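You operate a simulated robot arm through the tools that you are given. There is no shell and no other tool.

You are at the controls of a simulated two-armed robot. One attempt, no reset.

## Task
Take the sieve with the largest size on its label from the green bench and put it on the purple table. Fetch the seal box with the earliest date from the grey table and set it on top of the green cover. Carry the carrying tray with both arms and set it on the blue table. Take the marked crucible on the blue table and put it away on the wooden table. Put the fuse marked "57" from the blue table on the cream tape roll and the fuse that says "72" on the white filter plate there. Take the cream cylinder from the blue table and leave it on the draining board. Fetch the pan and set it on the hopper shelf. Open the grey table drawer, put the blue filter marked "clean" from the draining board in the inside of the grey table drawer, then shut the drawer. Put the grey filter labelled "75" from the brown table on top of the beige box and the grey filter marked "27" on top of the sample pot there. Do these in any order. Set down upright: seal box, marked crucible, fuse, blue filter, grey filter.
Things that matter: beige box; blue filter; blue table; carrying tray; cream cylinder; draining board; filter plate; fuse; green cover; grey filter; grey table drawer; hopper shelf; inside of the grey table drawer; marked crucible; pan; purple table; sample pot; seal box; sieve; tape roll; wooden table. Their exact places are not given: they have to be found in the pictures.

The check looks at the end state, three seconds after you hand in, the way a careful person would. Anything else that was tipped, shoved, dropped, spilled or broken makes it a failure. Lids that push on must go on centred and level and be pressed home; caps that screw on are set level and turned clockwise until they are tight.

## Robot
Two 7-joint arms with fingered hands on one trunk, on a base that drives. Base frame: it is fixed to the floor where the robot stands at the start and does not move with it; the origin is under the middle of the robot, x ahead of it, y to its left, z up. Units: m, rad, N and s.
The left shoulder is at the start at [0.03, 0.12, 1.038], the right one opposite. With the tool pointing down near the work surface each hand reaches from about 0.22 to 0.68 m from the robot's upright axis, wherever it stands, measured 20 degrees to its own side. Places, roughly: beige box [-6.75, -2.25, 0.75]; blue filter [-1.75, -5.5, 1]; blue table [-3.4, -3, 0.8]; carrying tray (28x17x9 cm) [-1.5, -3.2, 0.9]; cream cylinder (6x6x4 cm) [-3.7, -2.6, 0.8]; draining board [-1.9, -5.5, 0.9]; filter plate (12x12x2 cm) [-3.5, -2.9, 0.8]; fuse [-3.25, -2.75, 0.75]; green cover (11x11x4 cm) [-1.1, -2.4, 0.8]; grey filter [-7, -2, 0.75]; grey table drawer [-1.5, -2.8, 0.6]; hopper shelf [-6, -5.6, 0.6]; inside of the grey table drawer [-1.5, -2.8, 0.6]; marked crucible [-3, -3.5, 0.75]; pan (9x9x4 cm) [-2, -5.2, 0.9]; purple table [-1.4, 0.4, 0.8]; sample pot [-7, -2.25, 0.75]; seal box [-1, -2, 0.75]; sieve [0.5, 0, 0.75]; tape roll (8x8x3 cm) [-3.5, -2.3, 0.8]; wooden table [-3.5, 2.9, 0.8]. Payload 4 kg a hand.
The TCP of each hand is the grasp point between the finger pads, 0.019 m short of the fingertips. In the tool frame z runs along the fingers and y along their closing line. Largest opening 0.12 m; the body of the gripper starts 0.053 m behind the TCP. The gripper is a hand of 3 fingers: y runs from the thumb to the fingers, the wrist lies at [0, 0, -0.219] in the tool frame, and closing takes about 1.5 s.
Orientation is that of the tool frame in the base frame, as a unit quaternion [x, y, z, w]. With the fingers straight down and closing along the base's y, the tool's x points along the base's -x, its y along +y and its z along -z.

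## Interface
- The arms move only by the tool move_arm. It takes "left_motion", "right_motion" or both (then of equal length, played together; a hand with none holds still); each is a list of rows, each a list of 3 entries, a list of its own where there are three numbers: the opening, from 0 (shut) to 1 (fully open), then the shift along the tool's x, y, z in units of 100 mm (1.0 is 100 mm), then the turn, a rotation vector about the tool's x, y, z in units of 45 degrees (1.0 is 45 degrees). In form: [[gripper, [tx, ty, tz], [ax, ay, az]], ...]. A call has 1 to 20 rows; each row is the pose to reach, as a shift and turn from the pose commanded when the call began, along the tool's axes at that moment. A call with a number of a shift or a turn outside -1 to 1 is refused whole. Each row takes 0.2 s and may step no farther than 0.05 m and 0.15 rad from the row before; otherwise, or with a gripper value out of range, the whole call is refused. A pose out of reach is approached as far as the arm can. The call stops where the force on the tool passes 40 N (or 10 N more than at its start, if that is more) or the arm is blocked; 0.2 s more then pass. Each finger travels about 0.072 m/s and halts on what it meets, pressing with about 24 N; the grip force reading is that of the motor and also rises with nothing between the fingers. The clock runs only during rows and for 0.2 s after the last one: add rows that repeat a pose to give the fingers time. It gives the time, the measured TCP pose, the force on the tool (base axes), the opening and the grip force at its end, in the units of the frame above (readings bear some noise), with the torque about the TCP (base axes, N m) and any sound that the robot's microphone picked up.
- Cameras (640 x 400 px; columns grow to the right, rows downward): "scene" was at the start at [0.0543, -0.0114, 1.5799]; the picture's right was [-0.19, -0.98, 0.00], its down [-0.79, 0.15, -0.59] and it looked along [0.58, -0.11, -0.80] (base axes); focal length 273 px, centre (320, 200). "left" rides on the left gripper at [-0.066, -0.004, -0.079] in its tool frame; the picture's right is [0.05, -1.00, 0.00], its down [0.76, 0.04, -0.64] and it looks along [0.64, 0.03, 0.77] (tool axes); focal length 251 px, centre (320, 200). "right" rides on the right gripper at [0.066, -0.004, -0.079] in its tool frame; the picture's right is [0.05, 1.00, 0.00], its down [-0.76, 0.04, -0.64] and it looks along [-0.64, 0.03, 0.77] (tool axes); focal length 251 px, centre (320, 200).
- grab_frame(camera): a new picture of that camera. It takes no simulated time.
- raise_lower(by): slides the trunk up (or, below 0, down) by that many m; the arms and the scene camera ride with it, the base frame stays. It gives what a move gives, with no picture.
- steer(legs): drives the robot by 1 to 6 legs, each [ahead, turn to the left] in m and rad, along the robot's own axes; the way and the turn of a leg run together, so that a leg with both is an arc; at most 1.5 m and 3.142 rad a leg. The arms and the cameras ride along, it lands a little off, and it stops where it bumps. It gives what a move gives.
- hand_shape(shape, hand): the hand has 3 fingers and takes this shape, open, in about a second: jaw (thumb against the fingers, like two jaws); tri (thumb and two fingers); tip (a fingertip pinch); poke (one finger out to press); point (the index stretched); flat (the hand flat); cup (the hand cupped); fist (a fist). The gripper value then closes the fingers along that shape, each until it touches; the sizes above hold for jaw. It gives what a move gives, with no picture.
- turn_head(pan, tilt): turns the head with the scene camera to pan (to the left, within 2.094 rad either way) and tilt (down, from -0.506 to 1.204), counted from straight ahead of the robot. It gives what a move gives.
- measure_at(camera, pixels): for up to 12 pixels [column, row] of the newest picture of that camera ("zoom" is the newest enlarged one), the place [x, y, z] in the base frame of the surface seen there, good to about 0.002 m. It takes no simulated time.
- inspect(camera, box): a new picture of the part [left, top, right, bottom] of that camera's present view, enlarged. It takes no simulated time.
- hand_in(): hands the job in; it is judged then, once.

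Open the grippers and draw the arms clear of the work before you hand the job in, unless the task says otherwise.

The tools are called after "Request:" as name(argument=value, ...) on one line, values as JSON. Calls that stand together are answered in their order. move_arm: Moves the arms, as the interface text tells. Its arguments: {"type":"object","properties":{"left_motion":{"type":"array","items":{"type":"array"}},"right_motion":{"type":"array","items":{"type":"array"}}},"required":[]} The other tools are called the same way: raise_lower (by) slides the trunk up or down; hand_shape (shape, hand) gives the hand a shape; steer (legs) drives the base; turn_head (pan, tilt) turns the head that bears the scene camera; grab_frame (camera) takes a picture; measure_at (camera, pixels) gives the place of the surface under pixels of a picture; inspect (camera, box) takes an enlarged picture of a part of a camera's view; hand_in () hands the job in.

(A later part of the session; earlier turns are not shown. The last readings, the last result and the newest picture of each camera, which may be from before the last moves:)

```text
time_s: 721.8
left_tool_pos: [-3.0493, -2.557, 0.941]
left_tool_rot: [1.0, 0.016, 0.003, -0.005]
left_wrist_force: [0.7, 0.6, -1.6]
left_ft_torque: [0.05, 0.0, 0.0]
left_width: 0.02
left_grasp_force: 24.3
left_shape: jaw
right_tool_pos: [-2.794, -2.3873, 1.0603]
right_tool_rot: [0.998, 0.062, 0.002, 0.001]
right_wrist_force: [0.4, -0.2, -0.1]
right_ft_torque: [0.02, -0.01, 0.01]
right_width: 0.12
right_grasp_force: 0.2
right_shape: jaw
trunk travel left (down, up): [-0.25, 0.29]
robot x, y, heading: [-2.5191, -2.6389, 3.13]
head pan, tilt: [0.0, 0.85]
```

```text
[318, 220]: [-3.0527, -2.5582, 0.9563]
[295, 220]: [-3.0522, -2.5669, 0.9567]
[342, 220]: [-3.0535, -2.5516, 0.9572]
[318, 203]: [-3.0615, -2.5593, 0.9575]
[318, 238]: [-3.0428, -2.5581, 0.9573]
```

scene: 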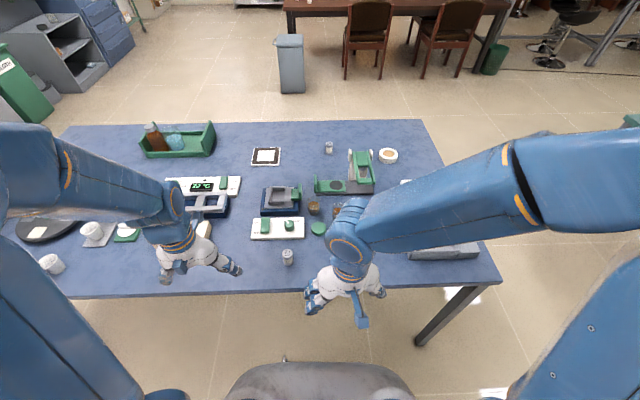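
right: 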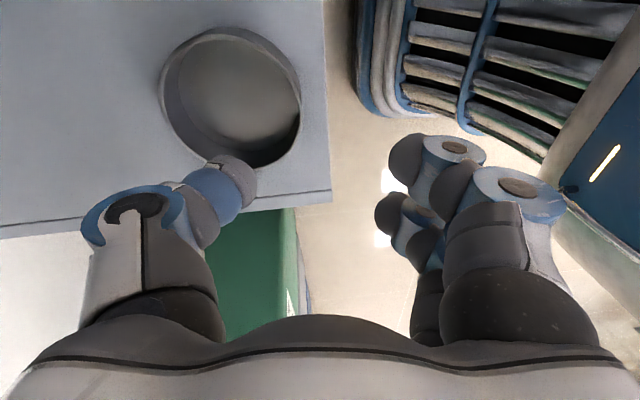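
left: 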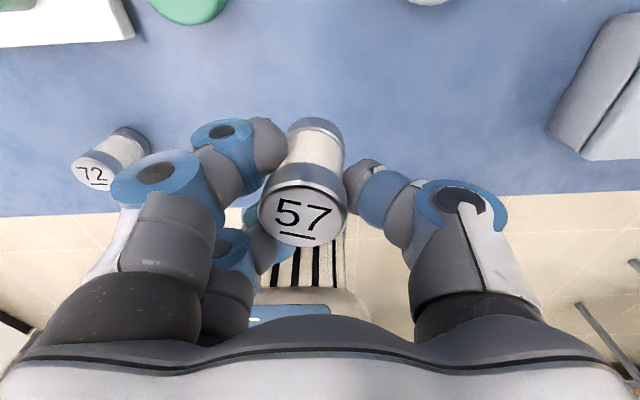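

"57" is held level. I take the left hand back to its side.

Request:
move_arm(left_motion=[[0, [0.1, 0.1, -0.4], [0, 0, 0]], [0, [0.3, 0.3, -0.8], [0, 0, 0]], [0, [0.6, 0.5, -0.9], [0, 0, 0]], [0, [0.9, 0.7, -0.9], [0, 0, 0]]])

Request:
move_arm(left_motion=[[0, [0.3, 0.3, 0], [0, 0, 0]], [0, [0.6, 0.6, 0], [0, 0, 0]], [0, [0.8, 0.9, 0], [0, 0, 0]], [0, [0.8, 1, 0], [0, 0, 0]]])

Request:
move_arm(left_motion=[[0, [0, 0.3, 0], [0, 0, 0]], [0, [0, 0.6, 0], [0, 0, 0]], [0, [0, 0.9, 0], [0, 0, 0]], [0, [0, 1, 0], [0, 0, 0]]], right_motion=[[0.8, [-0.16, 0.2, 0], [0, 0, 0]], [0.6, [-0.32, 0.4, 0], [0, 0, 0]], [0.5, [-0.48, 0.6, 0], [0, 0, 0]], [0.5, [-0.64, 0.79, 0], [0, 0, 0]]])

Request:
move_arm(right_motion=[[0.5, [-0.16, 0.2, 0], [0, 0, 0]], [0.5, [-0.32, 0.4, 0], [0, 0, 0]], [0.5, [-0.48, 0.6, 0], [0, 0, 0]], [0.5, [-0.64, 0.79, 0], [0, 0, 0]]], left_motion=[[0, [0, 0.3, 0], [0, 0, 0]], [0, [0, 0.6, 0], [0, 0, 0]], [0, [0, 0.9, 0], [0, 0, 0]], [0, [0, 1, 0], [0, 0, 0]]])

Request:
grab_frame(camera="scene")

```text
time_s: 722.8
left_tool_pos: [-2.9556, -2.6252, 1.0299]
left_tool_rot: [1.0, 0.017, 0.003, -0.006]
left_wrist_force: [-0.1, -0.8, -0.7]
left_ft_torque: [0.02, 0.01, -0.01]
left_width: 0.0201
left_grasp_force: 24.2
left_shape: jaw
right_tool_pos: [-2.7953, -2.3874, 1.0599]
right_tool_rot: [0.998, 0.061, 0.001, 0.0]
right_wrist_force: [-0.4, 0.4, 0.1]
right_ft_torque: [-0.01, -0.01, -0.02]
right_width: 0.1203
right_grasp_force: 0.1
right_shape: jaw
trunk travel left (down, up): [-0.25, 0.29]
robot x, y, heading: [-2.5195, -2.639, 3.134]
head pan, tilt: [0.0, 0.85]
```

```text
time_s: 723.8
left_tool_pos: [-2.8749, -2.7226, 1.0301]
left_tool_rot: [1.0, 0.016, 0.003, -0.004]
left_wrist_force: [-0.1, -0.5, -0.9]
left_ft_torque: [-0.01, -0.02, 0.0]
left_width: 0.0198
left_grasp_force: 24.0
left_shape: jaw
right_tool_pos: [-2.7956, -2.388, 1.0598]
right_tool_rot: [0.998, 0.062, 0.002, 0.002]
right_wrist_force: [0.1, -1.1, 0.7]
right_ft_torque: [-0.01, -0.01, 0.0]
right_width: 0.12
right_grasp_force: 0.0
right_shape: jaw
trunk travel left (down, up): [-0.25, 0.29]
robot x, y, heading: [-2.5184, -2.6436, 3.131]
head pan, tilt: [0.0, 0.85]
```

```text
time_s: 724.8
left_tool_pos: [-2.8721, -2.8224, 1.0275]
left_tool_rot: [1.0, 0.017, 0.003, -0.004]
left_wrist_force: [0.2, -0.2, -1.4]
left_ft_torque: [0.01, -0.02, 0.0]
left_width: 0.0201
left_grasp_force: 24.2
left_shape: jaw
right_tool_pos: [-2.8501, -2.4732, 1.0584]
right_tool_rot: [0.998, 0.061, 0.003, 0.002]
right_wrist_force: [-0.5, -0.7, 0.2]
right_ft_torque: [-0.02, -0.01, -0.01]
right_width: 0.0606
right_grasp_force: 0.1
right_shape: jaw
trunk travel left (down, up): [-0.25, 0.29]
robot x, y, heading: [-2.5217, -2.6404, 3.13]
head pan, tilt: [0.0, 0.85]
```

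```text
time_s: 725.8
left_tool_pos: [-2.8686, -2.9228, 1.0269]
left_tool_rot: [1.0, 0.016, 0.004, -0.004]
left_wrist_force: [-0.7, 0.0, -0.2]
left_ft_torque: [0.01, 0.01, -0.02]
left_width: 0.0199
left_grasp_force: 24.3
left_shape: jaw
right_tool_pos: [-2.9037, -2.5613, 1.0601]
right_tool_rot: [0.998, 0.061, 0.001, 0.002]
right_wrist_force: [0.9, -1.0, -0.1]
right_ft_torque: [0.03, 0.0, -0.01]
right_width: 0.0605
right_grasp_force: 0.0
right_shape: jaw
trunk travel left (down, up): [-0.25, 0.29]
robot x, y, heading: [-2.5221, -2.6368, 3.131]
head pan, tilt: [0.0, 0.85]
```

```text
taken
```

scene: 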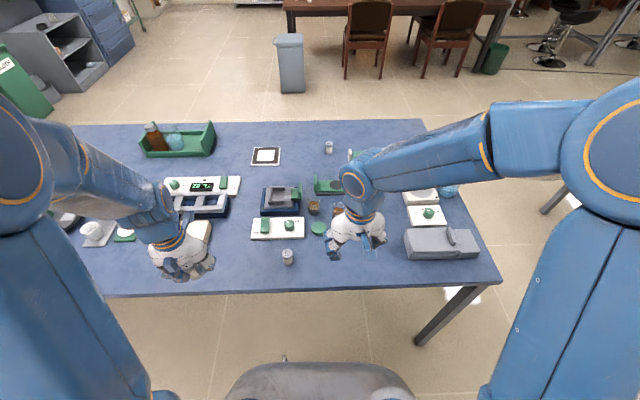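

Now the right hand goes to "72".

Request:
move_arm(right_motion=[[0.5, [-0.16, 0.2, 0], [0, 0, 0]], [0.5, [-0.32, 0.4, 0], [0, 0, 0]], [0.5, [-0.48, 0.6, 0], [0, 0, 0]], [0.5, [-0.63, 0.79, 0], [0, 0, 0]]])

Request:
move_arm(right_motion=[[0.5, [-0.16, 0.2, 0.2], [0, 0, 0]], [0.5, [-0.32, 0.4, 0.4], [0, 0, 0]], [0.5, [-0.48, 0.6, 0.6], [0, 0, 0]], [0.5, [-0.625, 0.785, 0.8], [0, 0, 0]]])

Request:
grab_frame(camera="right")

```text
time_s: 726.8
left_tool_pos: [-2.8661, -2.9237, 1.0278]
left_tool_rot: [1.0, 0.016, 0.003, -0.003]
left_wrist_force: [-0.6, 0.2, -0.3]
left_ft_torque: [0.04, 0.01, -0.04]
left_width: 0.0199
left_grasp_force: 23.9
left_shape: jaw
right_tool_pos: [-2.955, -2.6473, 1.0593]
right_tool_rot: [0.998, 0.061, 0.002, 0.002]
right_wrist_force: [0.6, -0.4, 0.9]
right_ft_torque: [-0.03, 0.01, -0.02]
right_width: 0.0603
right_grasp_force: 0.1
right_shape: jaw
trunk travel left (down, up): [-0.25, 0.29]
robot x, y, heading: [-2.5209, -2.6399, 3.132]
head pan, tilt: [0.0, 0.85]
```

```text
time_s: 727.8
left_tool_pos: [-2.8691, -2.923, 1.0275]
left_tool_rot: [1.0, 0.016, 0.003, -0.005]
left_wrist_force: [-0.2, -0.4, -0.2]
left_ft_torque: [0.01, -0.02, 0.02]
left_width: 0.02
left_grasp_force: 23.7
left_shape: jaw
right_tool_pos: [-3.0081, -2.7318, 0.9787]
right_tool_rot: [0.998, 0.061, 0.001, 0.001]
right_wrist_force: [-0.6, 0.0, -0.6]
right_ft_torque: [0.02, 0.01, 0.01]
right_width: 0.0604
right_grasp_force: 0.0
right_shape: jaw
trunk travel left (down, up): [-0.25, 0.29]
robot x, y, heading: [-2.5219, -2.6412, 3.131]
head pan, tilt: [0.0, 0.85]
```

```text
taken
```

right: 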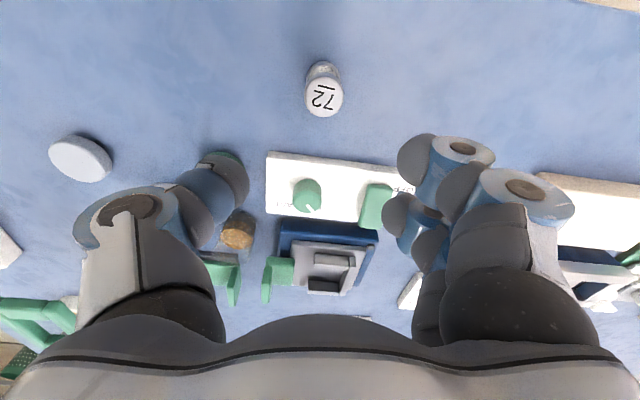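

Request:
measure_at(camera="right", pixels=[[324, 96], [308, 96], [341, 96], [324, 82], [324, 112], [350, 165], [275, 158]])

```text
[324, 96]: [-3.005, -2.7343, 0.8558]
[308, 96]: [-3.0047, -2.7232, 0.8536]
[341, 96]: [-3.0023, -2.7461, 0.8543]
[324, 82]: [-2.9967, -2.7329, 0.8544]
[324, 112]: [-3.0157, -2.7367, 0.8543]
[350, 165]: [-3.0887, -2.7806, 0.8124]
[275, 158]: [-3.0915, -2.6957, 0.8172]
```

Request:
move_arm(right_motion=[[0.5, [0.015, 0.03, 0.25], [0, 0, 0]], [0.5, [0.015, 0.03, 0.5], [0, 0, 0]], [0.5, [0.015, 0.03, 0.75], [0, 0, 0]], [0.5, [0.015, 0.03, 1.0], [0, 0, 0]]])

Request:
move_arm(right_motion=[[0.5, [0, 0, 0.2], [0, 0, 0]], [0.5, [0, 0, 0.39], [0, 0, 0]], [0.35, [0, 0, 0.39], [0, 0, 0]], [0.2, [0, 0, 0.39], [0, 0, 0]], [0.1, [0, 0, 0.39], [0, 0, 0]], [0, [0, 0, 0.39], [0, 0, 0]], [0, [0, 0, 0.39], [0, 0, 0]], [0, [0, 0, 0.39], [0, 0, 0]]])

Request:
grab_frame(camera="right")

Request:
move_arm(right_motion=[[0, [0, 0, -0.1], [0, 0, 0]], [0, [0, 0, -0.4], [0, 0, 0]], [0, [0, 0, -0.7], [0, 0, 0]], [0, [0, 0, -1.0], [0, 0, 0]]])

Request:
grab_frame(camera="right")

```text
time_s: 728.8
left_tool_pos: [-2.8683, -2.923, 1.0285]
left_tool_rot: [1.0, 0.017, 0.003, -0.004]
left_wrist_force: [0.1, -0.4, -1.0]
left_ft_torque: [0.04, -0.02, -0.02]
left_width: 0.0201
left_grasp_force: 24.2
left_shape: jaw
right_tool_pos: [-3.004, -2.735, 0.8799]
right_tool_rot: [0.998, 0.062, 0.002, 0.001]
right_wrist_force: [0.5, -0.2, 0.1]
right_ft_torque: [0.01, 0.0, 0.01]
right_width: 0.0602
right_grasp_force: 0.0
right_shape: jaw
trunk travel left (down, up): [-0.25, 0.29]
robot x, y, heading: [-2.5197, -2.6437, 3.128]
head pan, tilt: [0.0, 0.85]
```

```text
time_s: 730.6
left_tool_pos: [-2.8681, -2.9218, 1.0278]
left_tool_rot: [1.0, 0.017, 0.003, -0.004]
left_wrist_force: [0.8, -0.3, -1.0]
left_ft_torque: [-0.02, -0.02, 0.0]
left_width: 0.0201
left_grasp_force: 23.7
left_shape: jaw
right_tool_pos: [-3.0053, -2.7343, 0.8411]
right_tool_rot: [0.998, 0.062, 0.002, 0.002]
right_wrist_force: [0.9, 1.0, 0.6]
right_ft_torque: [0.02, 0.02, -0.01]
right_width: 0.0191
right_grasp_force: 24.2
right_shape: jaw
trunk travel left (down, up): [-0.25, 0.29]
robot x, y, heading: [-2.5187, -2.6429, 3.135]
head pan, tilt: [0.0, 0.85]
```

```text
taken
```

right: 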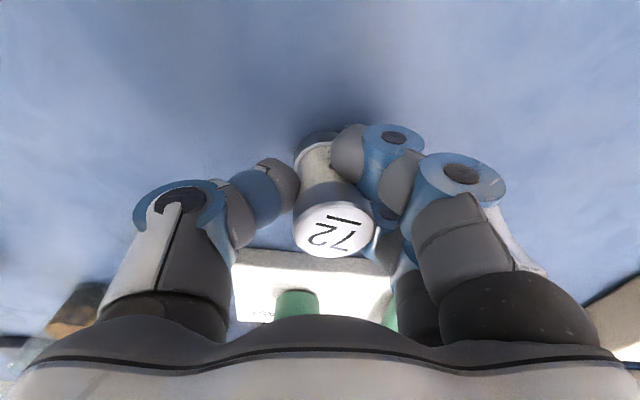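

```text
time_s: 731.6
left_tool_pos: [-2.8671, -2.9236, 1.0266]
left_tool_rot: [1.0, 0.017, 0.002, -0.003]
left_wrist_force: [0.3, -0.1, -0.3]
left_ft_torque: [0.0, 0.03, 0.02]
left_width: 0.02
left_grasp_force: 23.5
left_shape: jaw
right_tool_pos: [-3.0033, -2.7343, 0.9401]
right_tool_rot: [0.998, 0.061, 0.001, 0.002]
right_wrist_force: [1.0, 0.3, -1.0]
right_ft_torque: [0.02, 0.01, -0.01]
right_width: 0.0194
right_grasp_force: 24.5
right_shape: jaw
trunk travel left (down, up): [-0.25, 0.29]
robot x, y, heading: [-2.5196, -2.6385, 3.127]
head pan, tilt: [0.0, 0.85]
```

```text
taken
```

right: 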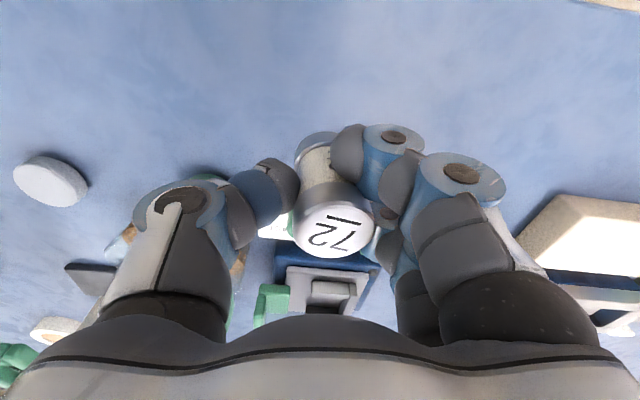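

Both fuses are held. I retract the right hand and look north for a shorter way round the table.

Request:
move_arm(right_motion=[[0, [0.1, -0.1, -0.4], [0, 0, 0]], [0, [0.3, -0.3, -0.8], [0, 0, 0]], [0, [0.6, -0.5, -0.9], [0, 0, 0]], [0, [0.9, -0.7, -0.9], [0, 0, 0]]])

Request:
move_arm(right_motion=[[0, [0.2, -0.3, 0], [0, 0, 0]], [0, [0.4, -0.6, 0], [0, 0, 0]], [0, [0.6, -0.9, 0], [0, 0, 0]], [0, [0.8, -1.0, 0], [0, 0, 0]]])

Request:
turn_head(pan=-0.9, tilt=0.5)

Request:
grab_frame(camera="scene")

```text
time_s: 732.6
left_tool_pos: [-2.8663, -2.9215, 1.0283]
left_tool_rot: [1.0, 0.016, 0.003, -0.005]
left_wrist_force: [0.5, 0.2, -0.8]
left_ft_torque: [-0.02, 0.02, 0.0]
left_width: 0.02
left_grasp_force: 24.2
left_shape: jaw
right_tool_pos: [-2.9243, -2.6538, 1.0313]
right_tool_rot: [0.998, 0.062, 0.002, 0.002]
right_wrist_force: [-0.5, -0.2, -1.6]
right_ft_torque: [0.01, 0.05, 0.01]
right_width: 0.0192
right_grasp_force: 23.7
right_shape: jaw
trunk travel left (down, up): [-0.25, 0.29]
robot x, y, heading: [-2.521, -2.6379, 3.134]
head pan, tilt: [0.0, 0.85]
```

```text
time_s: 733.6
left_tool_pos: [-2.8679, -2.9228, 1.0272]
left_tool_rot: [1.0, 0.017, 0.002, -0.005]
left_wrist_force: [0.0, -0.1, -0.1]
left_ft_torque: [0.02, -0.01, 0.03]
left_width: 0.0201
left_grasp_force: 24.0
left_shape: jaw
right_tool_pos: [-2.8577, -2.5441, 1.0289]
right_tool_rot: [0.998, 0.062, 0.002, 0.001]
right_wrist_force: [-0.2, -0.3, -0.4]
right_ft_torque: [0.01, -0.03, 0.01]
right_width: 0.0183
right_grasp_force: 24.3
right_shape: jaw
trunk travel left (down, up): [-0.25, 0.29]
robot x, y, heading: [-2.5203, -2.638, 3.13]
head pan, tilt: [0.0, 0.85]
```

```text
time_s: 734.8
left_tool_pos: [-2.868, -2.9228, 1.0271]
left_tool_rot: [1.0, 0.016, 0.002, -0.004]
left_wrist_force: [0.0, 1.5, -0.2]
left_ft_torque: [0.01, 0.02, -0.03]
left_width: 0.0202
left_grasp_force: 24.4
left_shape: jaw
right_tool_pos: [-2.8583, -2.5435, 1.0292]
right_tool_rot: [0.998, 0.062, 0.001, 0.001]
right_wrist_force: [-0.3, 0.0, -0.3]
right_ft_torque: [0.01, -0.02, -0.01]
right_width: 0.0184
right_grasp_force: 23.9
right_shape: jaw
trunk travel left (down, up): [-0.25, 0.29]
robot x, y, heading: [-2.5154, -2.636, 3.132]
head pan, tilt: [-0.901, 0.499]
```

```text
taken
```

scene: 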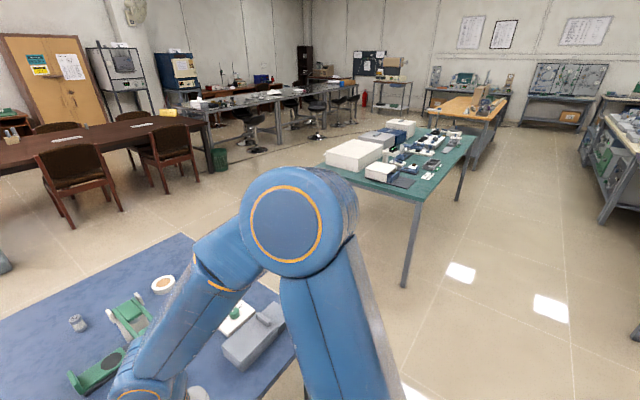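

The right grip width dropped slightly (0.018); I check fuse 72 and measure the passage to the north.

Request:
measure_at(camera="scene", pixels=[[405, 285], [327, 172], [415, 205], [195, 240], [470, 160], [165, 205], [218, 165], [60, 215]])

Request:
grab_frame(camera="right")

Request:
grab_frame(camera="left")

```text
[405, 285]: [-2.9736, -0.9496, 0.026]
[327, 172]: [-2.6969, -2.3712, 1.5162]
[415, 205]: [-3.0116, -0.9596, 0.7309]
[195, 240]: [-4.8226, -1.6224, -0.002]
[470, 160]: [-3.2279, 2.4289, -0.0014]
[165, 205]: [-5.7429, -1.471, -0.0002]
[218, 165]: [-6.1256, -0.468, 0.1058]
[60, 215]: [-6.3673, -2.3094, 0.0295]
```

```text
taken
```

right: 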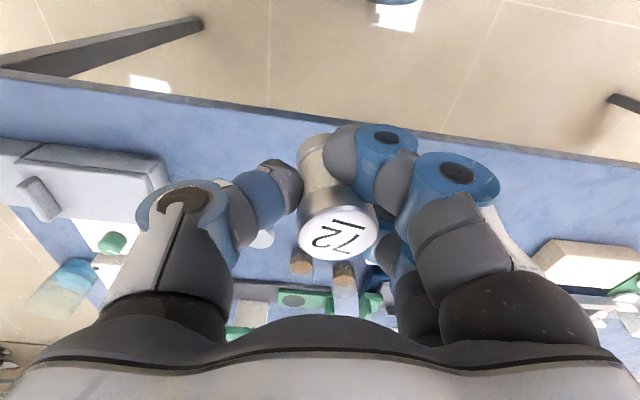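

```text
taken
```

left: 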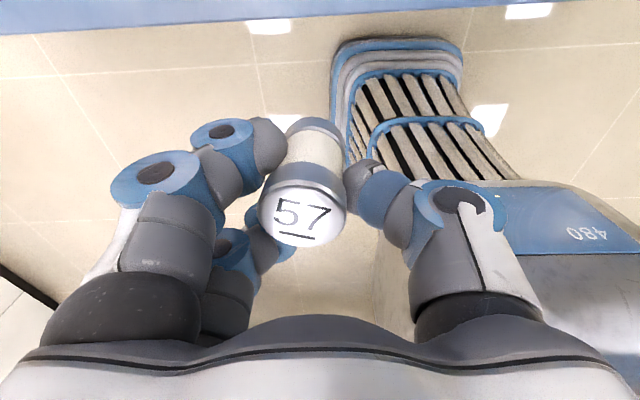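

Both fuses are still well held. The passage north of the blue table is ~1.1 m wide (teal table leg at y≈-0.95). I take that way: back up, turn right.

Request:
steer(legs=[[-0.2, 0]])

Request:
steer(legs=[[0, -0.6]])

Request:
steer(legs=[[0, -0.6]])

Request:
steer(legs=[[0, -0.36]])

Request:
grab_frame(camera="right")

```text
time_s: 736.4
left_tool_pos: [-2.6656, -2.9241, 1.0287]
left_tool_rot: [1.0, 0.015, 0.002, -0.005]
left_wrist_force: [-0.5, 0.2, 0.1]
left_ft_torque: [0.03, -0.01, 0.02]
left_width: 0.0202
left_grasp_force: 23.3
left_shape: jaw
right_tool_pos: [-2.6549, -2.5463, 1.0305]
right_tool_rot: [0.998, 0.061, 0.001, 0.001]
right_wrist_force: [-0.2, -0.1, -0.5]
right_ft_torque: [-0.01, 0.02, -0.01]
right_width: 0.0181
right_grasp_force: 23.7
right_shape: jaw
trunk travel left (down, up): [-0.25, 0.29]
robot x, y, heading: [-2.3135, -2.6455, 3.129]
head pan, tilt: [-0.901, 0.499]
```

```text
time_s: 738.5
left_tool_pos: [-2.7648, -2.6785, 1.0271]
left_tool_rot: [0.96, -0.279, 0.004, -0.004]
left_wrist_force: [-1.0, -0.9, -1.0]
left_ft_torque: [-0.03, -0.02, 0.05]
left_width: 0.0195
left_grasp_force: 24.3
left_shape: jaw
right_tool_pos: [-2.5436, -2.3714, 1.0299]
right_tool_rot: [0.972, -0.235, 0.003, 0.003]
right_wrist_force: [-0.6, 0.0, -2.7]
right_ft_torque: [0.0, -0.01, -0.02]
right_width: 0.0182
right_grasp_force: 24.3
right_shape: jaw
trunk travel left (down, up): [-0.25, 0.29]
robot x, y, heading: [-2.3379, -2.6746, 2.528]
head pan, tilt: [-0.901, 0.499]
```

```text
time_s: 740.5
left_tool_pos: [-2.6946, -2.4352, 1.0279]
left_tool_rot: [0.836, -0.549, 0.006, -0.002]
left_wrist_force: [-0.8, 0.1, -0.8]
left_ft_torque: [-0.03, -0.02, 0.0]
left_width: 0.0194
left_grasp_force: 24.3
left_shape: jaw
right_tool_pos: [-2.3376, -2.3055, 1.0282]
right_tool_rot: [0.86, -0.511, 0.0, 0.003]
right_wrist_force: [0.2, -0.4, -0.7]
right_ft_torque: [0.0, 0.0, 0.01]
right_width: 0.0181
right_grasp_force: 24.1
right_shape: jaw
trunk travel left (down, up): [-0.25, 0.29]
robot x, y, heading: [-2.3777, -2.6831, 1.925]
head pan, tilt: [-0.901, 0.499]
```

```text
time_s: 742.0
left_tool_pos: [-2.5865, -2.3393, 1.0282]
left_tool_rot: [0.726, -0.688, 0.004, 0.0]
left_wrist_force: [0.8, 0.3, -0.2]
left_ft_torque: [0.01, 0.0, -0.02]
left_width: 0.0193
left_grasp_force: 24.0
left_shape: jaw
right_tool_pos: [-2.2078, -2.3408, 1.0287]
right_tool_rot: [0.756, -0.655, 0.001, 0.003]
right_wrist_force: [-0.6, 1.2, -1.5]
right_ft_torque: [0.04, 0.04, -0.02]
right_width: 0.0174
right_grasp_force: 24.1
right_shape: jaw
trunk travel left (down, up): [-0.25, 0.29]
robot x, y, heading: [-2.3978, -2.6818, 1.576]
head pan, tilt: [-0.901, 0.499]
```

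```text
taken
```

right: 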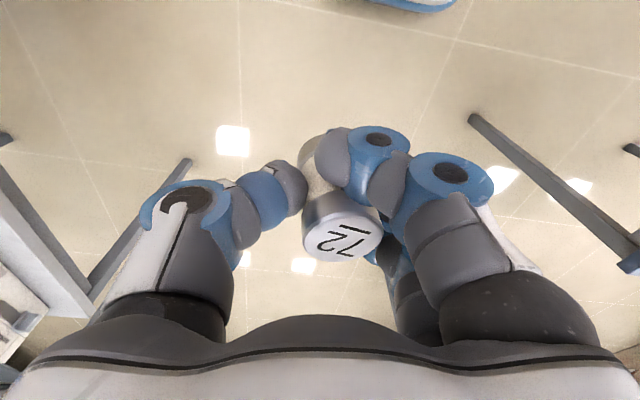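

Fuse 72 creeps sideways in the grip (width now 0.0174). I try holding the fingers at a fixed opening just below that, so they stop squeezing it further.

Request:
move_arm(right_motion=[[0.135, [0, 0, 0], [0, 0, 0]], [0.135, [0, 0, 0], [0, 0, 0]]])

Request:
inspect(camera="right", box=[230, 110, 430, 280])

Request:
measure_at(camera="right", pixels=[[342, 235], [315, 240], [370, 232], [345, 222], [340, 250], [320, 150]])

```text
time_s: 742.6
left_tool_pos: [-2.5874, -2.3396, 1.0278]
left_tool_rot: [0.725, -0.688, 0.005, 0.0]
left_wrist_force: [-0.4, -1.0, -0.2]
left_ft_torque: [-0.03, 0.05, 0.02]
left_width: 0.0192
left_grasp_force: 24.3
left_shape: jaw
right_tool_pos: [-2.209, -2.3415, 1.0295]
right_tool_rot: [0.756, -0.655, 0.001, 0.003]
right_wrist_force: [0.7, 0.0, -1.6]
right_ft_torque: [0.02, 0.03, 0.01]
right_width: 0.0177
right_grasp_force: 23.8
right_shape: jaw
trunk travel left (down, up): [-0.25, 0.29]
robot x, y, heading: [-2.3934, -2.6845, 1.575]
head pan, tilt: [-0.901, 0.499]
```

```text
2.35 times, centred on (330, 195) of right
```

zoom: 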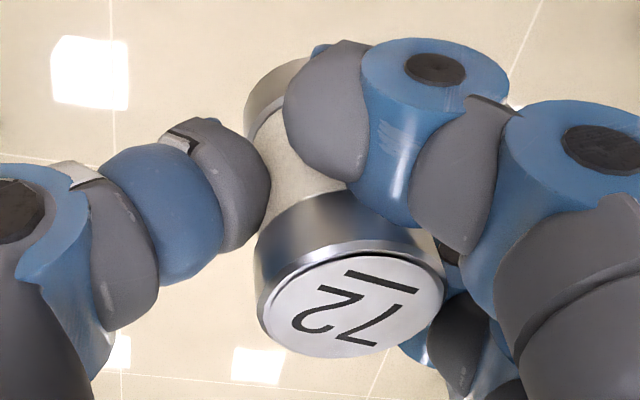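

```text
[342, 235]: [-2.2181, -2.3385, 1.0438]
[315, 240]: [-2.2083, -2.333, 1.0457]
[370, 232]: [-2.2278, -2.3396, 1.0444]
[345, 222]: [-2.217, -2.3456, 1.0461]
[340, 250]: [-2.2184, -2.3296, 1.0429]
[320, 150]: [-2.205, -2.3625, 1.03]
```

It is still level and simply nests deeper between the two fingers – stable. I continue north.

Request:
steer(legs=[[1.13, 0]])

Request:
steer(legs=[[0, 0.6]])

Request:
steer(legs=[[0, 0.6]])

Request:
steer(legs=[[0, 0.36]])

Request:
turn_head(pan=0, tilt=0.5)

Request:
grab_frame(camera="scene")

```text
time_s: 748.4
left_tool_pos: [-2.5904, -1.2128, 1.0267]
left_tool_rot: [0.725, -0.688, 0.006, -0.001]
left_wrist_force: [-0.3, -0.2, -1.4]
left_ft_torque: [-0.04, 0.0, -0.01]
left_width: 0.0193
left_grasp_force: 24.2
left_shape: jaw
right_tool_pos: [-2.2117, -1.2147, 1.0298]
right_tool_rot: [0.755, -0.656, 0.001, 0.003]
right_wrist_force: [0.3, 0.8, -0.7]
right_ft_torque: [-0.04, -0.02, -0.01]
right_width: 0.0174
right_grasp_force: 23.9
right_shape: jaw
trunk travel left (down, up): [-0.25, 0.29]
robot x, y, heading: [-2.4021, -1.5545, 1.577]
head pan, tilt: [-0.901, 0.499]
```

```text
time_s: 750.8
left_tool_pos: [-2.7551, -1.3824, 1.0272]
left_tool_rot: [0.896, -0.443, 0.005, -0.004]
left_wrist_force: [-0.3, 0.8, -0.7]
left_ft_torque: [0.02, -0.05, 0.0]
left_width: 0.0192
left_grasp_force: 24.0
left_shape: jaw
right_tool_pos: [-2.4408, -1.1715, 1.0298]
right_tool_rot: [0.916, -0.402, 0.003, 0.002]
right_wrist_force: [-0.3, 0.6, -0.5]
right_ft_torque: [0.02, -0.02, -0.02]
right_width: 0.0175
right_grasp_force: 24.9
right_shape: jaw
trunk travel left (down, up): [-0.25, 0.29]
robot x, y, heading: [-2.3665, -1.5355, 2.182]
head pan, tilt: [-0.901, 0.499]
stopped in leg 1: the robot was blocked; the commanded pose is now the measured one
```

```text
time_s: 752.9
left_tool_pos: [-2.7745, -1.6205, 1.0268]
left_tool_rot: [0.987, -0.163, 0.003, -0.003]
left_wrist_force: [-1.4, 0.5, -0.5]
left_ft_torque: [0.02, -0.01, 0.0]
left_width: 0.0194
left_grasp_force: 24.9
left_shape: jaw
right_tool_pos: [-2.6329, -1.2709, 1.0296]
right_tool_rot: [0.993, -0.117, 0.002, 0.002]
right_wrist_force: [-0.1, 0.4, -1.5]
right_ft_torque: [-0.02, -0.05, -0.02]
right_width: 0.0173
right_grasp_force: 23.8
right_shape: jaw
trunk travel left (down, up): [-0.25, 0.29]
robot x, y, heading: [-2.3584, -1.5035, 2.766]
head pan, tilt: [-0.901, 0.499]
```

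```text
time_s: 754.4
left_tool_pos: [-2.7098, -1.7619, 1.0265]
left_tool_rot: [1.0, 0.016, 0.003, -0.005]
left_wrist_force: [0.0, -1.0, -1.2]
left_ft_torque: [0.04, 0.0, -0.01]
left_width: 0.0189
left_grasp_force: 24.3
left_shape: jaw
right_tool_pos: [-2.6973, -1.3845, 1.0293]
right_tool_rot: [0.998, 0.062, 0.004, 0.0]
right_wrist_force: [0.7, -0.4, -0.8]
right_ft_torque: [0.05, -0.04, 0.01]
right_width: 0.0175
right_grasp_force: 24.2
right_shape: jaw
trunk travel left (down, up): [-0.25, 0.29]
robot x, y, heading: [-2.3583, -1.4772, 3.127]
head pan, tilt: [-0.901, 0.499]
```

```text
time_s: 755.6
left_tool_pos: [-2.7057, -1.7593, 1.0275]
left_tool_rot: [1.0, 0.017, 0.003, -0.005]
left_wrist_force: [-0.3, 0.0, -0.7]
left_ft_torque: [-0.01, -0.01, 0.02]
left_width: 0.0191
left_grasp_force: 24.3
left_shape: jaw
right_tool_pos: [-2.6963, -1.3807, 1.029]
right_tool_rot: [0.998, 0.062, 0.003, 0.001]
right_wrist_force: [-0.6, -0.1, -0.8]
right_ft_torque: [-0.03, 0.03, -0.02]
right_width: 0.0174
right_grasp_force: 23.9
right_shape: jaw
trunk travel left (down, up): [-0.25, 0.29]
robot x, y, heading: [-2.3578, -1.4777, 3.128]
head pan, tilt: [0.0, 0.499]
```

```text
taken
```

scene: 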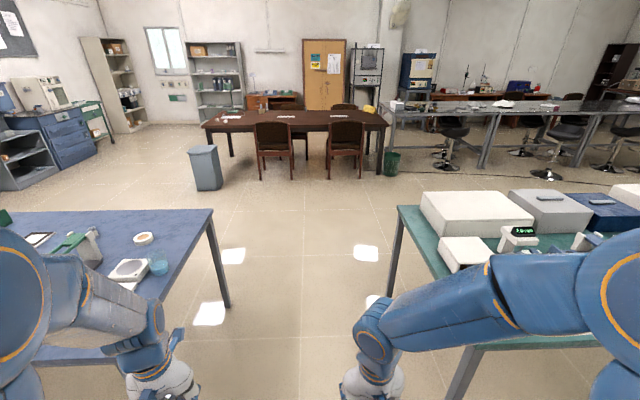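

The passage is clear. I drive west 2 m.

Request:
steer(legs=[[1.0, 0]])

Request:
steer(legs=[[1.0, 0]])

Request:
steer(legs=[[0, 0.6]])

Request:
steer(legs=[[0, 0.6]])

Request:
steer(legs=[[0, 0.36]])

Request:
grab_frame(camera="right")

```text
time_s: 760.7
left_tool_pos: [-3.7044, -1.7306, 1.0274]
left_tool_rot: [1.0, 0.017, 0.003, -0.004]
left_wrist_force: [-0.5, 0.1, -1.5]
left_ft_torque: [-0.02, 0.03, -0.03]
left_width: 0.0193
left_grasp_force: 23.9
left_shape: jaw
right_tool_pos: [-3.6947, -1.353, 1.0305]
right_tool_rot: [0.998, 0.061, 0.002, 0.001]
right_wrist_force: [-0.2, 0.2, -1.0]
right_ft_torque: [0.03, -0.04, 0.0]
right_width: 0.0174
right_grasp_force: 24.3
right_shape: jaw
trunk travel left (down, up): [-0.25, 0.29]
robot x, y, heading: [-3.3578, -1.4517, 3.131]
head pan, tilt: [0.0, 0.499]
```

```text
time_s: 765.9
left_tool_pos: [-4.6926, -1.7289, 1.0279]
left_tool_rot: [1.0, 0.021, 0.003, -0.005]
left_wrist_force: [-0.5, 0.0, -0.1]
left_ft_torque: [0.0, -0.02, -0.02]
left_width: 0.019
left_grasp_force: 23.9
left_shape: jaw
right_tool_pos: [-4.6863, -1.3517, 1.0281]
right_tool_rot: [0.998, 0.067, 0.003, 0.0]
right_wrist_force: [0.0, -0.2, -0.5]
right_ft_torque: [0.05, -0.03, -0.02]
right_width: 0.0176
right_grasp_force: 24.4
right_shape: jaw
trunk travel left (down, up): [-0.25, 0.29]
robot x, y, heading: [-4.3469, -1.4474, -3.142]
head pan, tilt: [0.0, 0.499]
```

```text
time_s: 767.9
left_tool_pos: [-4.4717, -1.8754, 1.0279]
left_tool_rot: [0.95, 0.313, 0.001, -0.006]
left_wrist_force: [0.8, -0.8, -1.1]
left_ft_torque: [-0.01, 0.01, -0.02]
left_width: 0.0192
left_grasp_force: 23.4
left_shape: jaw
right_tool_pos: [-4.6782, -1.5586, 1.0289]
right_tool_rot: [0.935, 0.356, 0.002, 0.0]
right_wrist_force: [-0.8, -0.6, 0.0]
right_ft_torque: [0.01, 0.02, -0.02]
right_width: 0.0175
right_grasp_force: 24.1
right_shape: jaw
trunk travel left (down, up): [-0.25, 0.29]
robot x, y, heading: [-4.366, -1.4123, -2.541]
head pan, tilt: [0.0, 0.499]
```

```text
time_s: 770.0
left_tool_pos: [-4.2114, -1.8193, 1.0268]
left_tool_rot: [0.813, 0.582, -0.001, -0.005]
left_wrist_force: [-1.2, -0.6, -0.6]
left_ft_torque: [0.01, 0.0, 0.0]
left_width: 0.0191
left_grasp_force: 23.9
left_shape: jaw
right_tool_pos: [-4.5619, -1.6778, 1.03]
right_tool_rot: [0.785, 0.62, 0.004, 0.0]
right_wrist_force: [-0.4, 0.5, -0.5]
right_ft_torque: [-0.02, 0.01, 0.01]
right_width: 0.0175
right_grasp_force: 23.5
right_shape: jaw
trunk travel left (down, up): [-0.25, 0.29]
robot x, y, heading: [-4.39, -1.3811, -1.935]
head pan, tilt: [0.0, 0.499]
```

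```text
time_s: 771.5
left_tool_pos: [-4.069, -1.7323, 1.0277]
left_tool_rot: [0.695, 0.719, -0.001, -0.006]
left_wrist_force: [0.5, -0.9, -0.8]
left_ft_torque: [0.01, 0.01, -0.01]
left_width: 0.0191
left_grasp_force: 23.9
left_shape: jaw
right_tool_pos: [-4.4457, -1.7219, 1.0292]
right_tool_rot: [0.662, 0.749, 0.003, -0.001]
right_wrist_force: [-0.1, -0.6, -2.2]
right_ft_torque: [0.0, 0.01, -0.01]
right_width: 0.0173
right_grasp_force: 24.3
right_shape: jaw
trunk travel left (down, up): [-0.25, 0.29]
robot x, y, heading: [-4.4164, -1.3816, -1.582]
head pan, tilt: [0.0, 0.499]
```

```text
taken
```

right: 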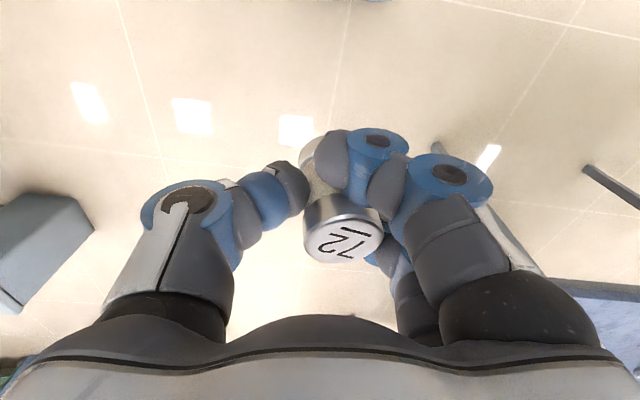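

Stable. I drive south 1.13 m and turn left to face the table.

Request:
steer(legs=[[1.13, 0]])

Request:
steer(legs=[[0, 0.6]])

Request:
steer(legs=[[0, 0.6]])

Request:
steer(legs=[[0, 0.38]])

Request:
turn_head(pan=0, tilt=0.7)

Request:
grab_frame(camera="scene")

```text
time_s: 777.2
left_tool_pos: [-4.1034, -2.8618, 1.0267]
left_tool_rot: [0.697, 0.717, -0.001, -0.005]
left_wrist_force: [0.5, 0.2, -0.3]
left_ft_torque: [0.0, -0.03, 0.02]
left_width: 0.0189
left_grasp_force: 24.2
left_shape: jaw
right_tool_pos: [-4.4823, -2.8485, 1.0288]
right_tool_rot: [0.664, 0.747, 0.002, -0.002]
right_wrist_force: [-0.4, -1.2, -1.3]
right_ft_torque: [0.02, 0.0, -0.02]
right_width: 0.0174
right_grasp_force: 24.7
right_shape: jaw
trunk travel left (down, up): [-0.25, 0.29]
robot x, y, heading: [-4.4465, -2.515, -1.585]
head pan, tilt: [0.0, 0.499]
```

```text
time_s: 779.3
left_tool_pos: [-3.9646, -2.6062, 1.0264]
left_tool_rot: [0.456, 0.89, -0.002, -0.005]
left_wrist_force: [0.6, -0.5, -1.2]
left_ft_torque: [-0.02, 0.0, -0.02]
left_width: 0.0187
left_grasp_force: 24.0
left_shape: jaw
right_tool_pos: [-4.2854, -2.808, 1.0289]
right_tool_rot: [0.415, 0.91, 0.002, -0.002]
right_wrist_force: [-1.2, -0.3, 0.5]
right_ft_torque: [0.01, -0.02, 0.02]
right_width: 0.0174
right_grasp_force: 24.4
right_shape: jaw
trunk travel left (down, up): [-0.25, 0.29]
robot x, y, heading: [-4.4826, -2.531, -0.982]
head pan, tilt: [0.0, 0.499]
```

```text
time_s: 781.3
left_tool_pos: [-4.0475, -2.3224, 1.0274]
left_tool_rot: [0.171, 0.985, -0.003, -0.004]
left_wrist_force: [0.6, 0.3, -1.2]
left_ft_torque: [0.02, -0.01, 0.01]
left_width: 0.019
left_grasp_force: 23.9
left_shape: jaw
right_tool_pos: [-4.1955, -2.6707, 1.0298]
right_tool_rot: [0.126, 0.992, 0.0, -0.002]
right_wrist_force: [-0.3, 0.3, -1.2]
right_ft_torque: [0.02, -0.02, -0.01]
right_width: 0.0174
right_grasp_force: 24.3
right_shape: jaw
trunk travel left (down, up): [-0.25, 0.29]
robot x, y, heading: [-4.514, -2.5557, -0.383]
head pan, tilt: [0.0, 0.499]
```

```text
time_s: 782.9
left_tool_pos: [-4.1629, -2.1662, 1.0261]
left_tool_rot: [-0.018, 1.0, -0.004, -0.003]
left_wrist_force: [-0.2, 0.1, -0.3]
left_ft_torque: [-0.02, 0.01, 0.0]
left_width: 0.019
left_grasp_force: 24.3
left_shape: jaw
right_tool_pos: [-4.1734, -2.5436, 1.0293]
right_tool_rot: [-0.064, 0.998, 0.001, -0.004]
right_wrist_force: [0.4, -0.4, -1.0]
right_ft_torque: [-0.02, -0.03, 0.01]
right_width: 0.0174
right_grasp_force: 24.0
right_shape: jaw
trunk travel left (down, up): [-0.25, 0.29]
robot x, y, heading: [-4.5098, -2.5759, -0.002]
head pan, tilt: [0.0, 0.499]
```

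```text
time_s: 783.6
left_tool_pos: [-4.1635, -2.1655, 1.0272]
left_tool_rot: [-0.018, 1.0, -0.005, -0.003]
left_wrist_force: [0.3, 0.8, -1.5]
left_ft_torque: [-0.02, 0.01, 0.05]
left_width: 0.0188
left_grasp_force: 24.4
left_shape: jaw
right_tool_pos: [-4.1728, -2.5435, 1.0296]
right_tool_rot: [-0.064, 0.998, 0.001, -0.003]
right_wrist_force: [0.5, 0.5, -0.5]
right_ft_torque: [-0.03, 0.0, -0.02]
right_width: 0.0173
right_grasp_force: 24.1
right_shape: jaw
trunk travel left (down, up): [-0.25, 0.29]
robot x, y, heading: [-4.5159, -2.5779, -0.006]
head pan, tilt: [0.0, 0.7]
```

```text
taken
```

scene: 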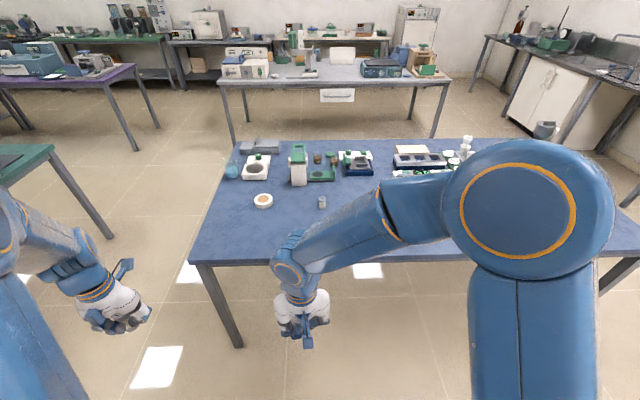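

Base at (-4.51,-2.58) facing the table. I shift the hands back to the right, then drive 0.4 m forward.

Request:
move_arm(left_motion=[[0, [0, -0.2, 0], [0, 0, 0]], [0, [0, -0.4, 0], [0, 0, 0]], [0, [0, -0.7, 0], [0, 0, 0]], [0, [0, -1.0, 0], [0, 0, 0]]], right_motion=[[0.135, [0, -0.2, 0], [0, 0, 0]], [0.135, [0, -0.4, 0], [0, 0, 0]], [0.135, [0, -0.7, 0], [0, 0, 0]], [0.135, [0, -1.0, 0], [0, 0, 0]]])

Request:
move_arm(right_motion=[[0.135, [0, -0.2, 0], [0, 0, 0]], [0.135, [0, -0.4, 0], [0, 0, 0]], [0.135, [0, -0.7, 0], [0, 0, 0]], [0.135, [0, -1.0, 0], [0, 0, 0]]])

Request:
move_arm(right_motion=[[0.135, [0, -0.2, 0], [0, 0, 0]], [0.135, [0, -0.4, 0], [0, 0, 0]], [0.135, [0, -0.7, 0], [0, 0, 0]], [0.135, [0, -1.0, 0], [0, 0, 0]]])

Request:
steer(legs=[[0.4, 0]])

Request:
turn_head(pan=0, tilt=0.85)

Request:
grab_frame(camera="scene")

```text
time_s: 784.6
left_tool_pos: [-4.16, -2.2674, 1.0279]
left_tool_rot: [-0.017, 1.0, -0.004, -0.003]
left_wrist_force: [-1.0, 0.3, -0.5]
left_ft_torque: [0.0, 0.01, 0.02]
left_width: 0.0188
left_grasp_force: 23.9
left_shape: jaw
right_tool_pos: [-4.161, -2.6445, 1.0294]
right_tool_rot: [-0.063, 0.998, 0.001, -0.003]
right_wrist_force: [-0.6, -1.2, -1.3]
right_ft_torque: [0.0, 0.03, -0.02]
right_width: 0.0174
right_grasp_force: 24.1
right_shape: jaw
trunk travel left (down, up): [-0.25, 0.29]
robot x, y, heading: [-4.5069, -2.5805, -0.009]
head pan, tilt: [0.0, 0.7]
```

```text
time_s: 785.6
left_tool_pos: [-4.1594, -2.2661, 1.0276]
left_tool_rot: [-0.018, 1.0, -0.005, -0.003]
left_wrist_force: [0.2, -0.3, -1.1]
left_ft_torque: [-0.05, 0.0, 0.03]
left_width: 0.0187
left_grasp_force: 24.4
left_shape: jaw
right_tool_pos: [-4.1478, -2.7431, 1.0298]
right_tool_rot: [-0.064, 0.998, 0.001, -0.002]
right_wrist_force: [0.9, -0.1, -0.1]
right_ft_torque: [-0.04, 0.02, -0.05]
right_width: 0.0172
right_grasp_force: 23.6
right_shape: jaw
trunk travel left (down, up): [-0.25, 0.29]
robot x, y, heading: [-4.5108, -2.5791, -0.001]
head pan, tilt: [0.0, 0.7]
```

```text
time_s: 786.6
left_tool_pos: [-4.1595, -2.2667, 1.0281]
left_tool_rot: [-0.017, 1.0, -0.004, -0.003]
left_wrist_force: [-0.1, 1.0, -1.1]
left_ft_torque: [0.0, 0.02, -0.02]
left_width: 0.0187
left_grasp_force: 24.7
left_shape: jaw
right_tool_pos: [-4.1353, -2.8407, 1.0292]
right_tool_rot: [-0.064, 0.998, 0.001, -0.003]
right_wrist_force: [-1.0, -1.4, -1.6]
right_ft_torque: [-0.03, 0.05, 0.03]
right_width: 0.0174
right_grasp_force: 24.2
right_shape: jaw
trunk travel left (down, up): [-0.25, 0.29]
robot x, y, heading: [-4.5134, -2.5783, -0.002]
head pan, tilt: [0.0, 0.7]
```

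```text
time_s: 789.1
left_tool_pos: [-3.76, -2.2668, 1.0278]
left_tool_rot: [-0.019, 1.0, -0.005, -0.004]
left_wrist_force: [0.0, 0.6, -0.3]
left_ft_torque: [-0.02, 0.03, 0.03]
left_width: 0.0188
left_grasp_force: 23.9
left_shape: jaw
right_tool_pos: [-3.7338, -2.8401, 1.0288]
right_tool_rot: [-0.066, 0.998, 0.001, -0.004]
right_wrist_force: [0.1, 0.2, -1.6]
right_ft_torque: [0.01, 0.05, 0.0]
right_width: 0.0171
right_grasp_force: 23.6
right_shape: jaw
trunk travel left (down, up): [-0.25, 0.29]
robot x, y, heading: [-4.1116, -2.5827, -0.0]
head pan, tilt: [0.0, 0.7]
```

```text
time_s: 789.8
left_tool_pos: [-3.7609, -2.2641, 1.0272]
left_tool_rot: [-0.019, 1.0, -0.005, -0.003]
left_wrist_force: [0.4, 0.7, -0.8]
left_ft_torque: [-0.02, -0.01, 0.01]
left_width: 0.0189
left_grasp_force: 23.7
left_shape: jaw
right_tool_pos: [-3.7339, -2.841, 1.0294]
right_tool_rot: [-0.066, 0.998, 0.0, -0.003]
right_wrist_force: [0.8, 0.5, -1.1]
right_ft_torque: [0.0, 0.03, 0.0]
right_width: 0.0171
right_grasp_force: 24.0
right_shape: jaw
trunk travel left (down, up): [-0.25, 0.29]
robot x, y, heading: [-4.1106, -2.5788, -0.001]
head pan, tilt: [0.0, 0.85]
```

```text
taken
```

scene: 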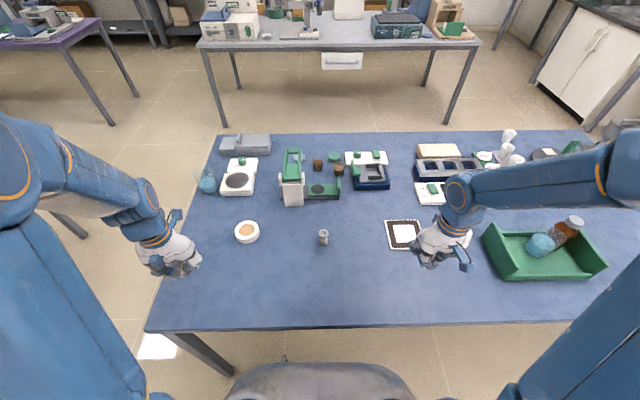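

Tape roll at (247,232) and filter plate at (404,234) are free to see. I zoom and measure both.

Request:
inspect(camera="scene", box=[220, 210, 280, 255])

Request:
measure_at(camera="zoom", pixels=[[290, 200], [160, 190], [410, 190], [290, 110], [290, 270], [230, 200], [350, 200], [290, 230]])

Request:
inspect(camera="scene", box=[375, 205, 435, 260])

Request:
measure_at(camera="zoom", pixels=[[310, 210], [220, 150], [380, 145], [230, 270], [400, 265], [150, 110], [160, 320], [420, 100]])

```text
8.89 times, centred on (250, 232) of scene
```

zoom: 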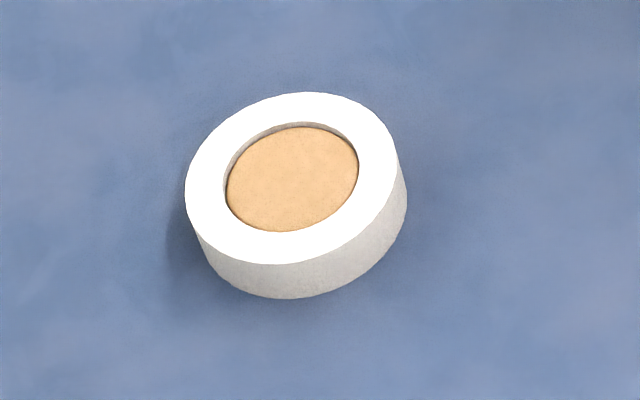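

```text
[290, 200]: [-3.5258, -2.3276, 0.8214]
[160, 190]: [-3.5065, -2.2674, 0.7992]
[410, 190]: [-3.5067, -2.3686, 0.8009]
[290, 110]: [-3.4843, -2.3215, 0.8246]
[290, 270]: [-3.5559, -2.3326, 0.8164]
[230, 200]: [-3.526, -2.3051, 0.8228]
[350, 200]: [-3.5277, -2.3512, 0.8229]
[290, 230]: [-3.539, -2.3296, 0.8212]
```

```text
7.27 times, centred on (405, 232) of scene
```

zoom: 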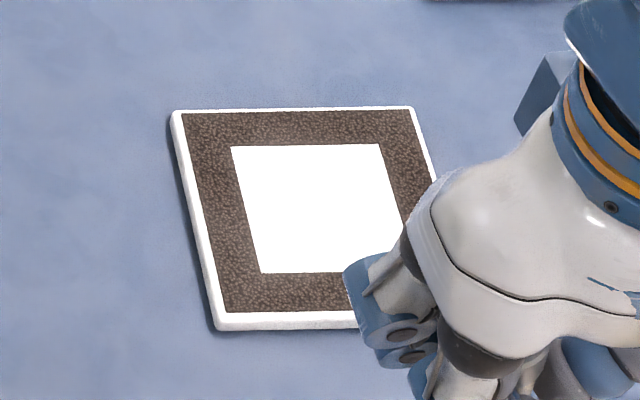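

```text
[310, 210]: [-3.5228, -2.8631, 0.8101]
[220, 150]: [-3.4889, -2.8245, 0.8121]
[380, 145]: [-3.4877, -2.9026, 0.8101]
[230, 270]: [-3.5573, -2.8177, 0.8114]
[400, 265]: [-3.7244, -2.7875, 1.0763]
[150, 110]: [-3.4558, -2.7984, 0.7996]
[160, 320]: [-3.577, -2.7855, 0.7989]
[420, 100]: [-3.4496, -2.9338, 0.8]
```

Tape roll centre ≈ (-3.516,-2.3265), core top z 0.821; filter plate centre ≈ (-3.5236,-2.870), z 0.81. I measure both fuses in their hands.

Request:
grab_frame(camera="left")

Request:
measure_at(camera="left", pixels=[[303, 218], [280, 218], [326, 218], [303, 200], [303, 236], [265, 205], [345, 205]])

Request:
grab_frame(camera="right")

Request:
measure_at(camera="right", pixels=[[342, 238], [318, 240], [368, 236], [344, 224], [340, 252], [308, 225], [380, 225]])

```text
taken
```

left: 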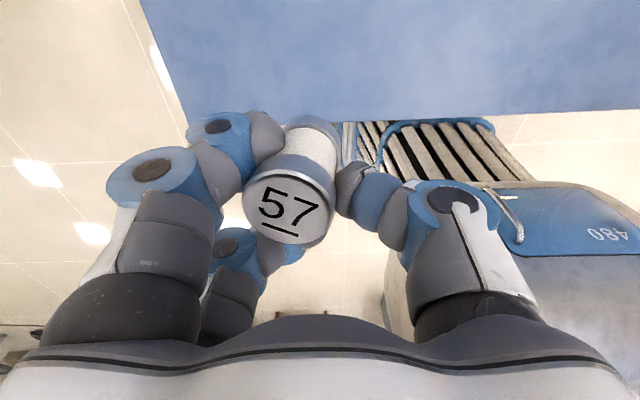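

```text
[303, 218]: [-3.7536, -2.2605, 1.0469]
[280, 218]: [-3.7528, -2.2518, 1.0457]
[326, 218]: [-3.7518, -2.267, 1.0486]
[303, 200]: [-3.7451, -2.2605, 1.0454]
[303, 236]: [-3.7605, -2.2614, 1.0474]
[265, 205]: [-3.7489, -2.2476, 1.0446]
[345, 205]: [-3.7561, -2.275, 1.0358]
```

```text
taken
```

right: 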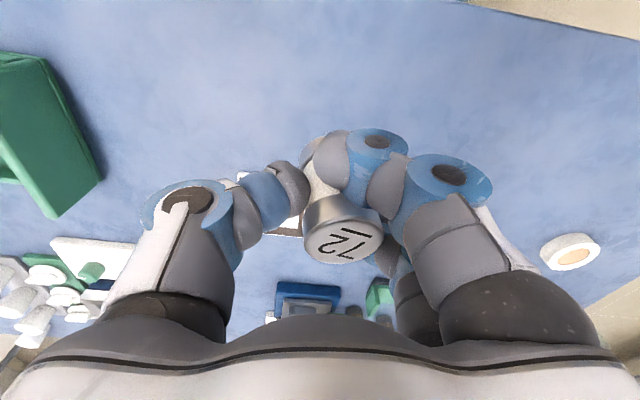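

```text
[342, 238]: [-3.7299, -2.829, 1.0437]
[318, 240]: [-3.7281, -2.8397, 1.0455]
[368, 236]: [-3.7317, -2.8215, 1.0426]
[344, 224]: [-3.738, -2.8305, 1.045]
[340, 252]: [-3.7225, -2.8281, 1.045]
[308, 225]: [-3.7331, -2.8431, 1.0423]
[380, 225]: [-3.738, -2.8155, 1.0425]
```

I sample fuse 57's top disc more carefully for tilt.

Request:
inspect(camera="left", box=[220, 100, 360, 260])

Request:
measure_at(camera="left", pixels=[[288, 210], [258, 205], [318, 222], [293, 190], [280, 232], [270, 222], [305, 200], [262, 190], [310, 235]])

```text
2.50 times, centred on (290, 180) of left
```

zoom: 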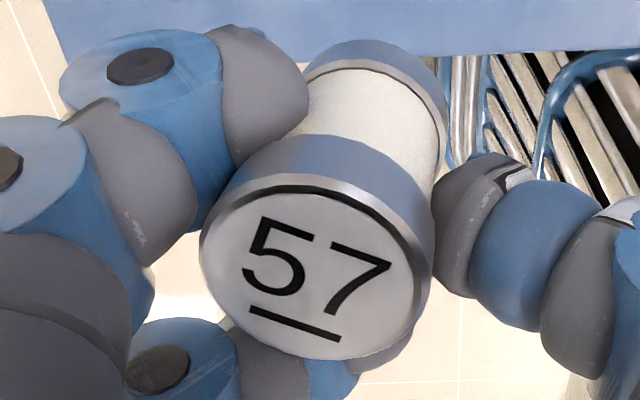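

```text
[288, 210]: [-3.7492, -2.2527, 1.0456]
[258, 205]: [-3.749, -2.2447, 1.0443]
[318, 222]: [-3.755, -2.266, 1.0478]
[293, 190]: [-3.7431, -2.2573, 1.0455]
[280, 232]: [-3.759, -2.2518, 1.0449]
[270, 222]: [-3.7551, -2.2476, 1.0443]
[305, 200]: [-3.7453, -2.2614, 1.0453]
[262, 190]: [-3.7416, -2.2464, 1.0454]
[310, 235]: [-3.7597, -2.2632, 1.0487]
```

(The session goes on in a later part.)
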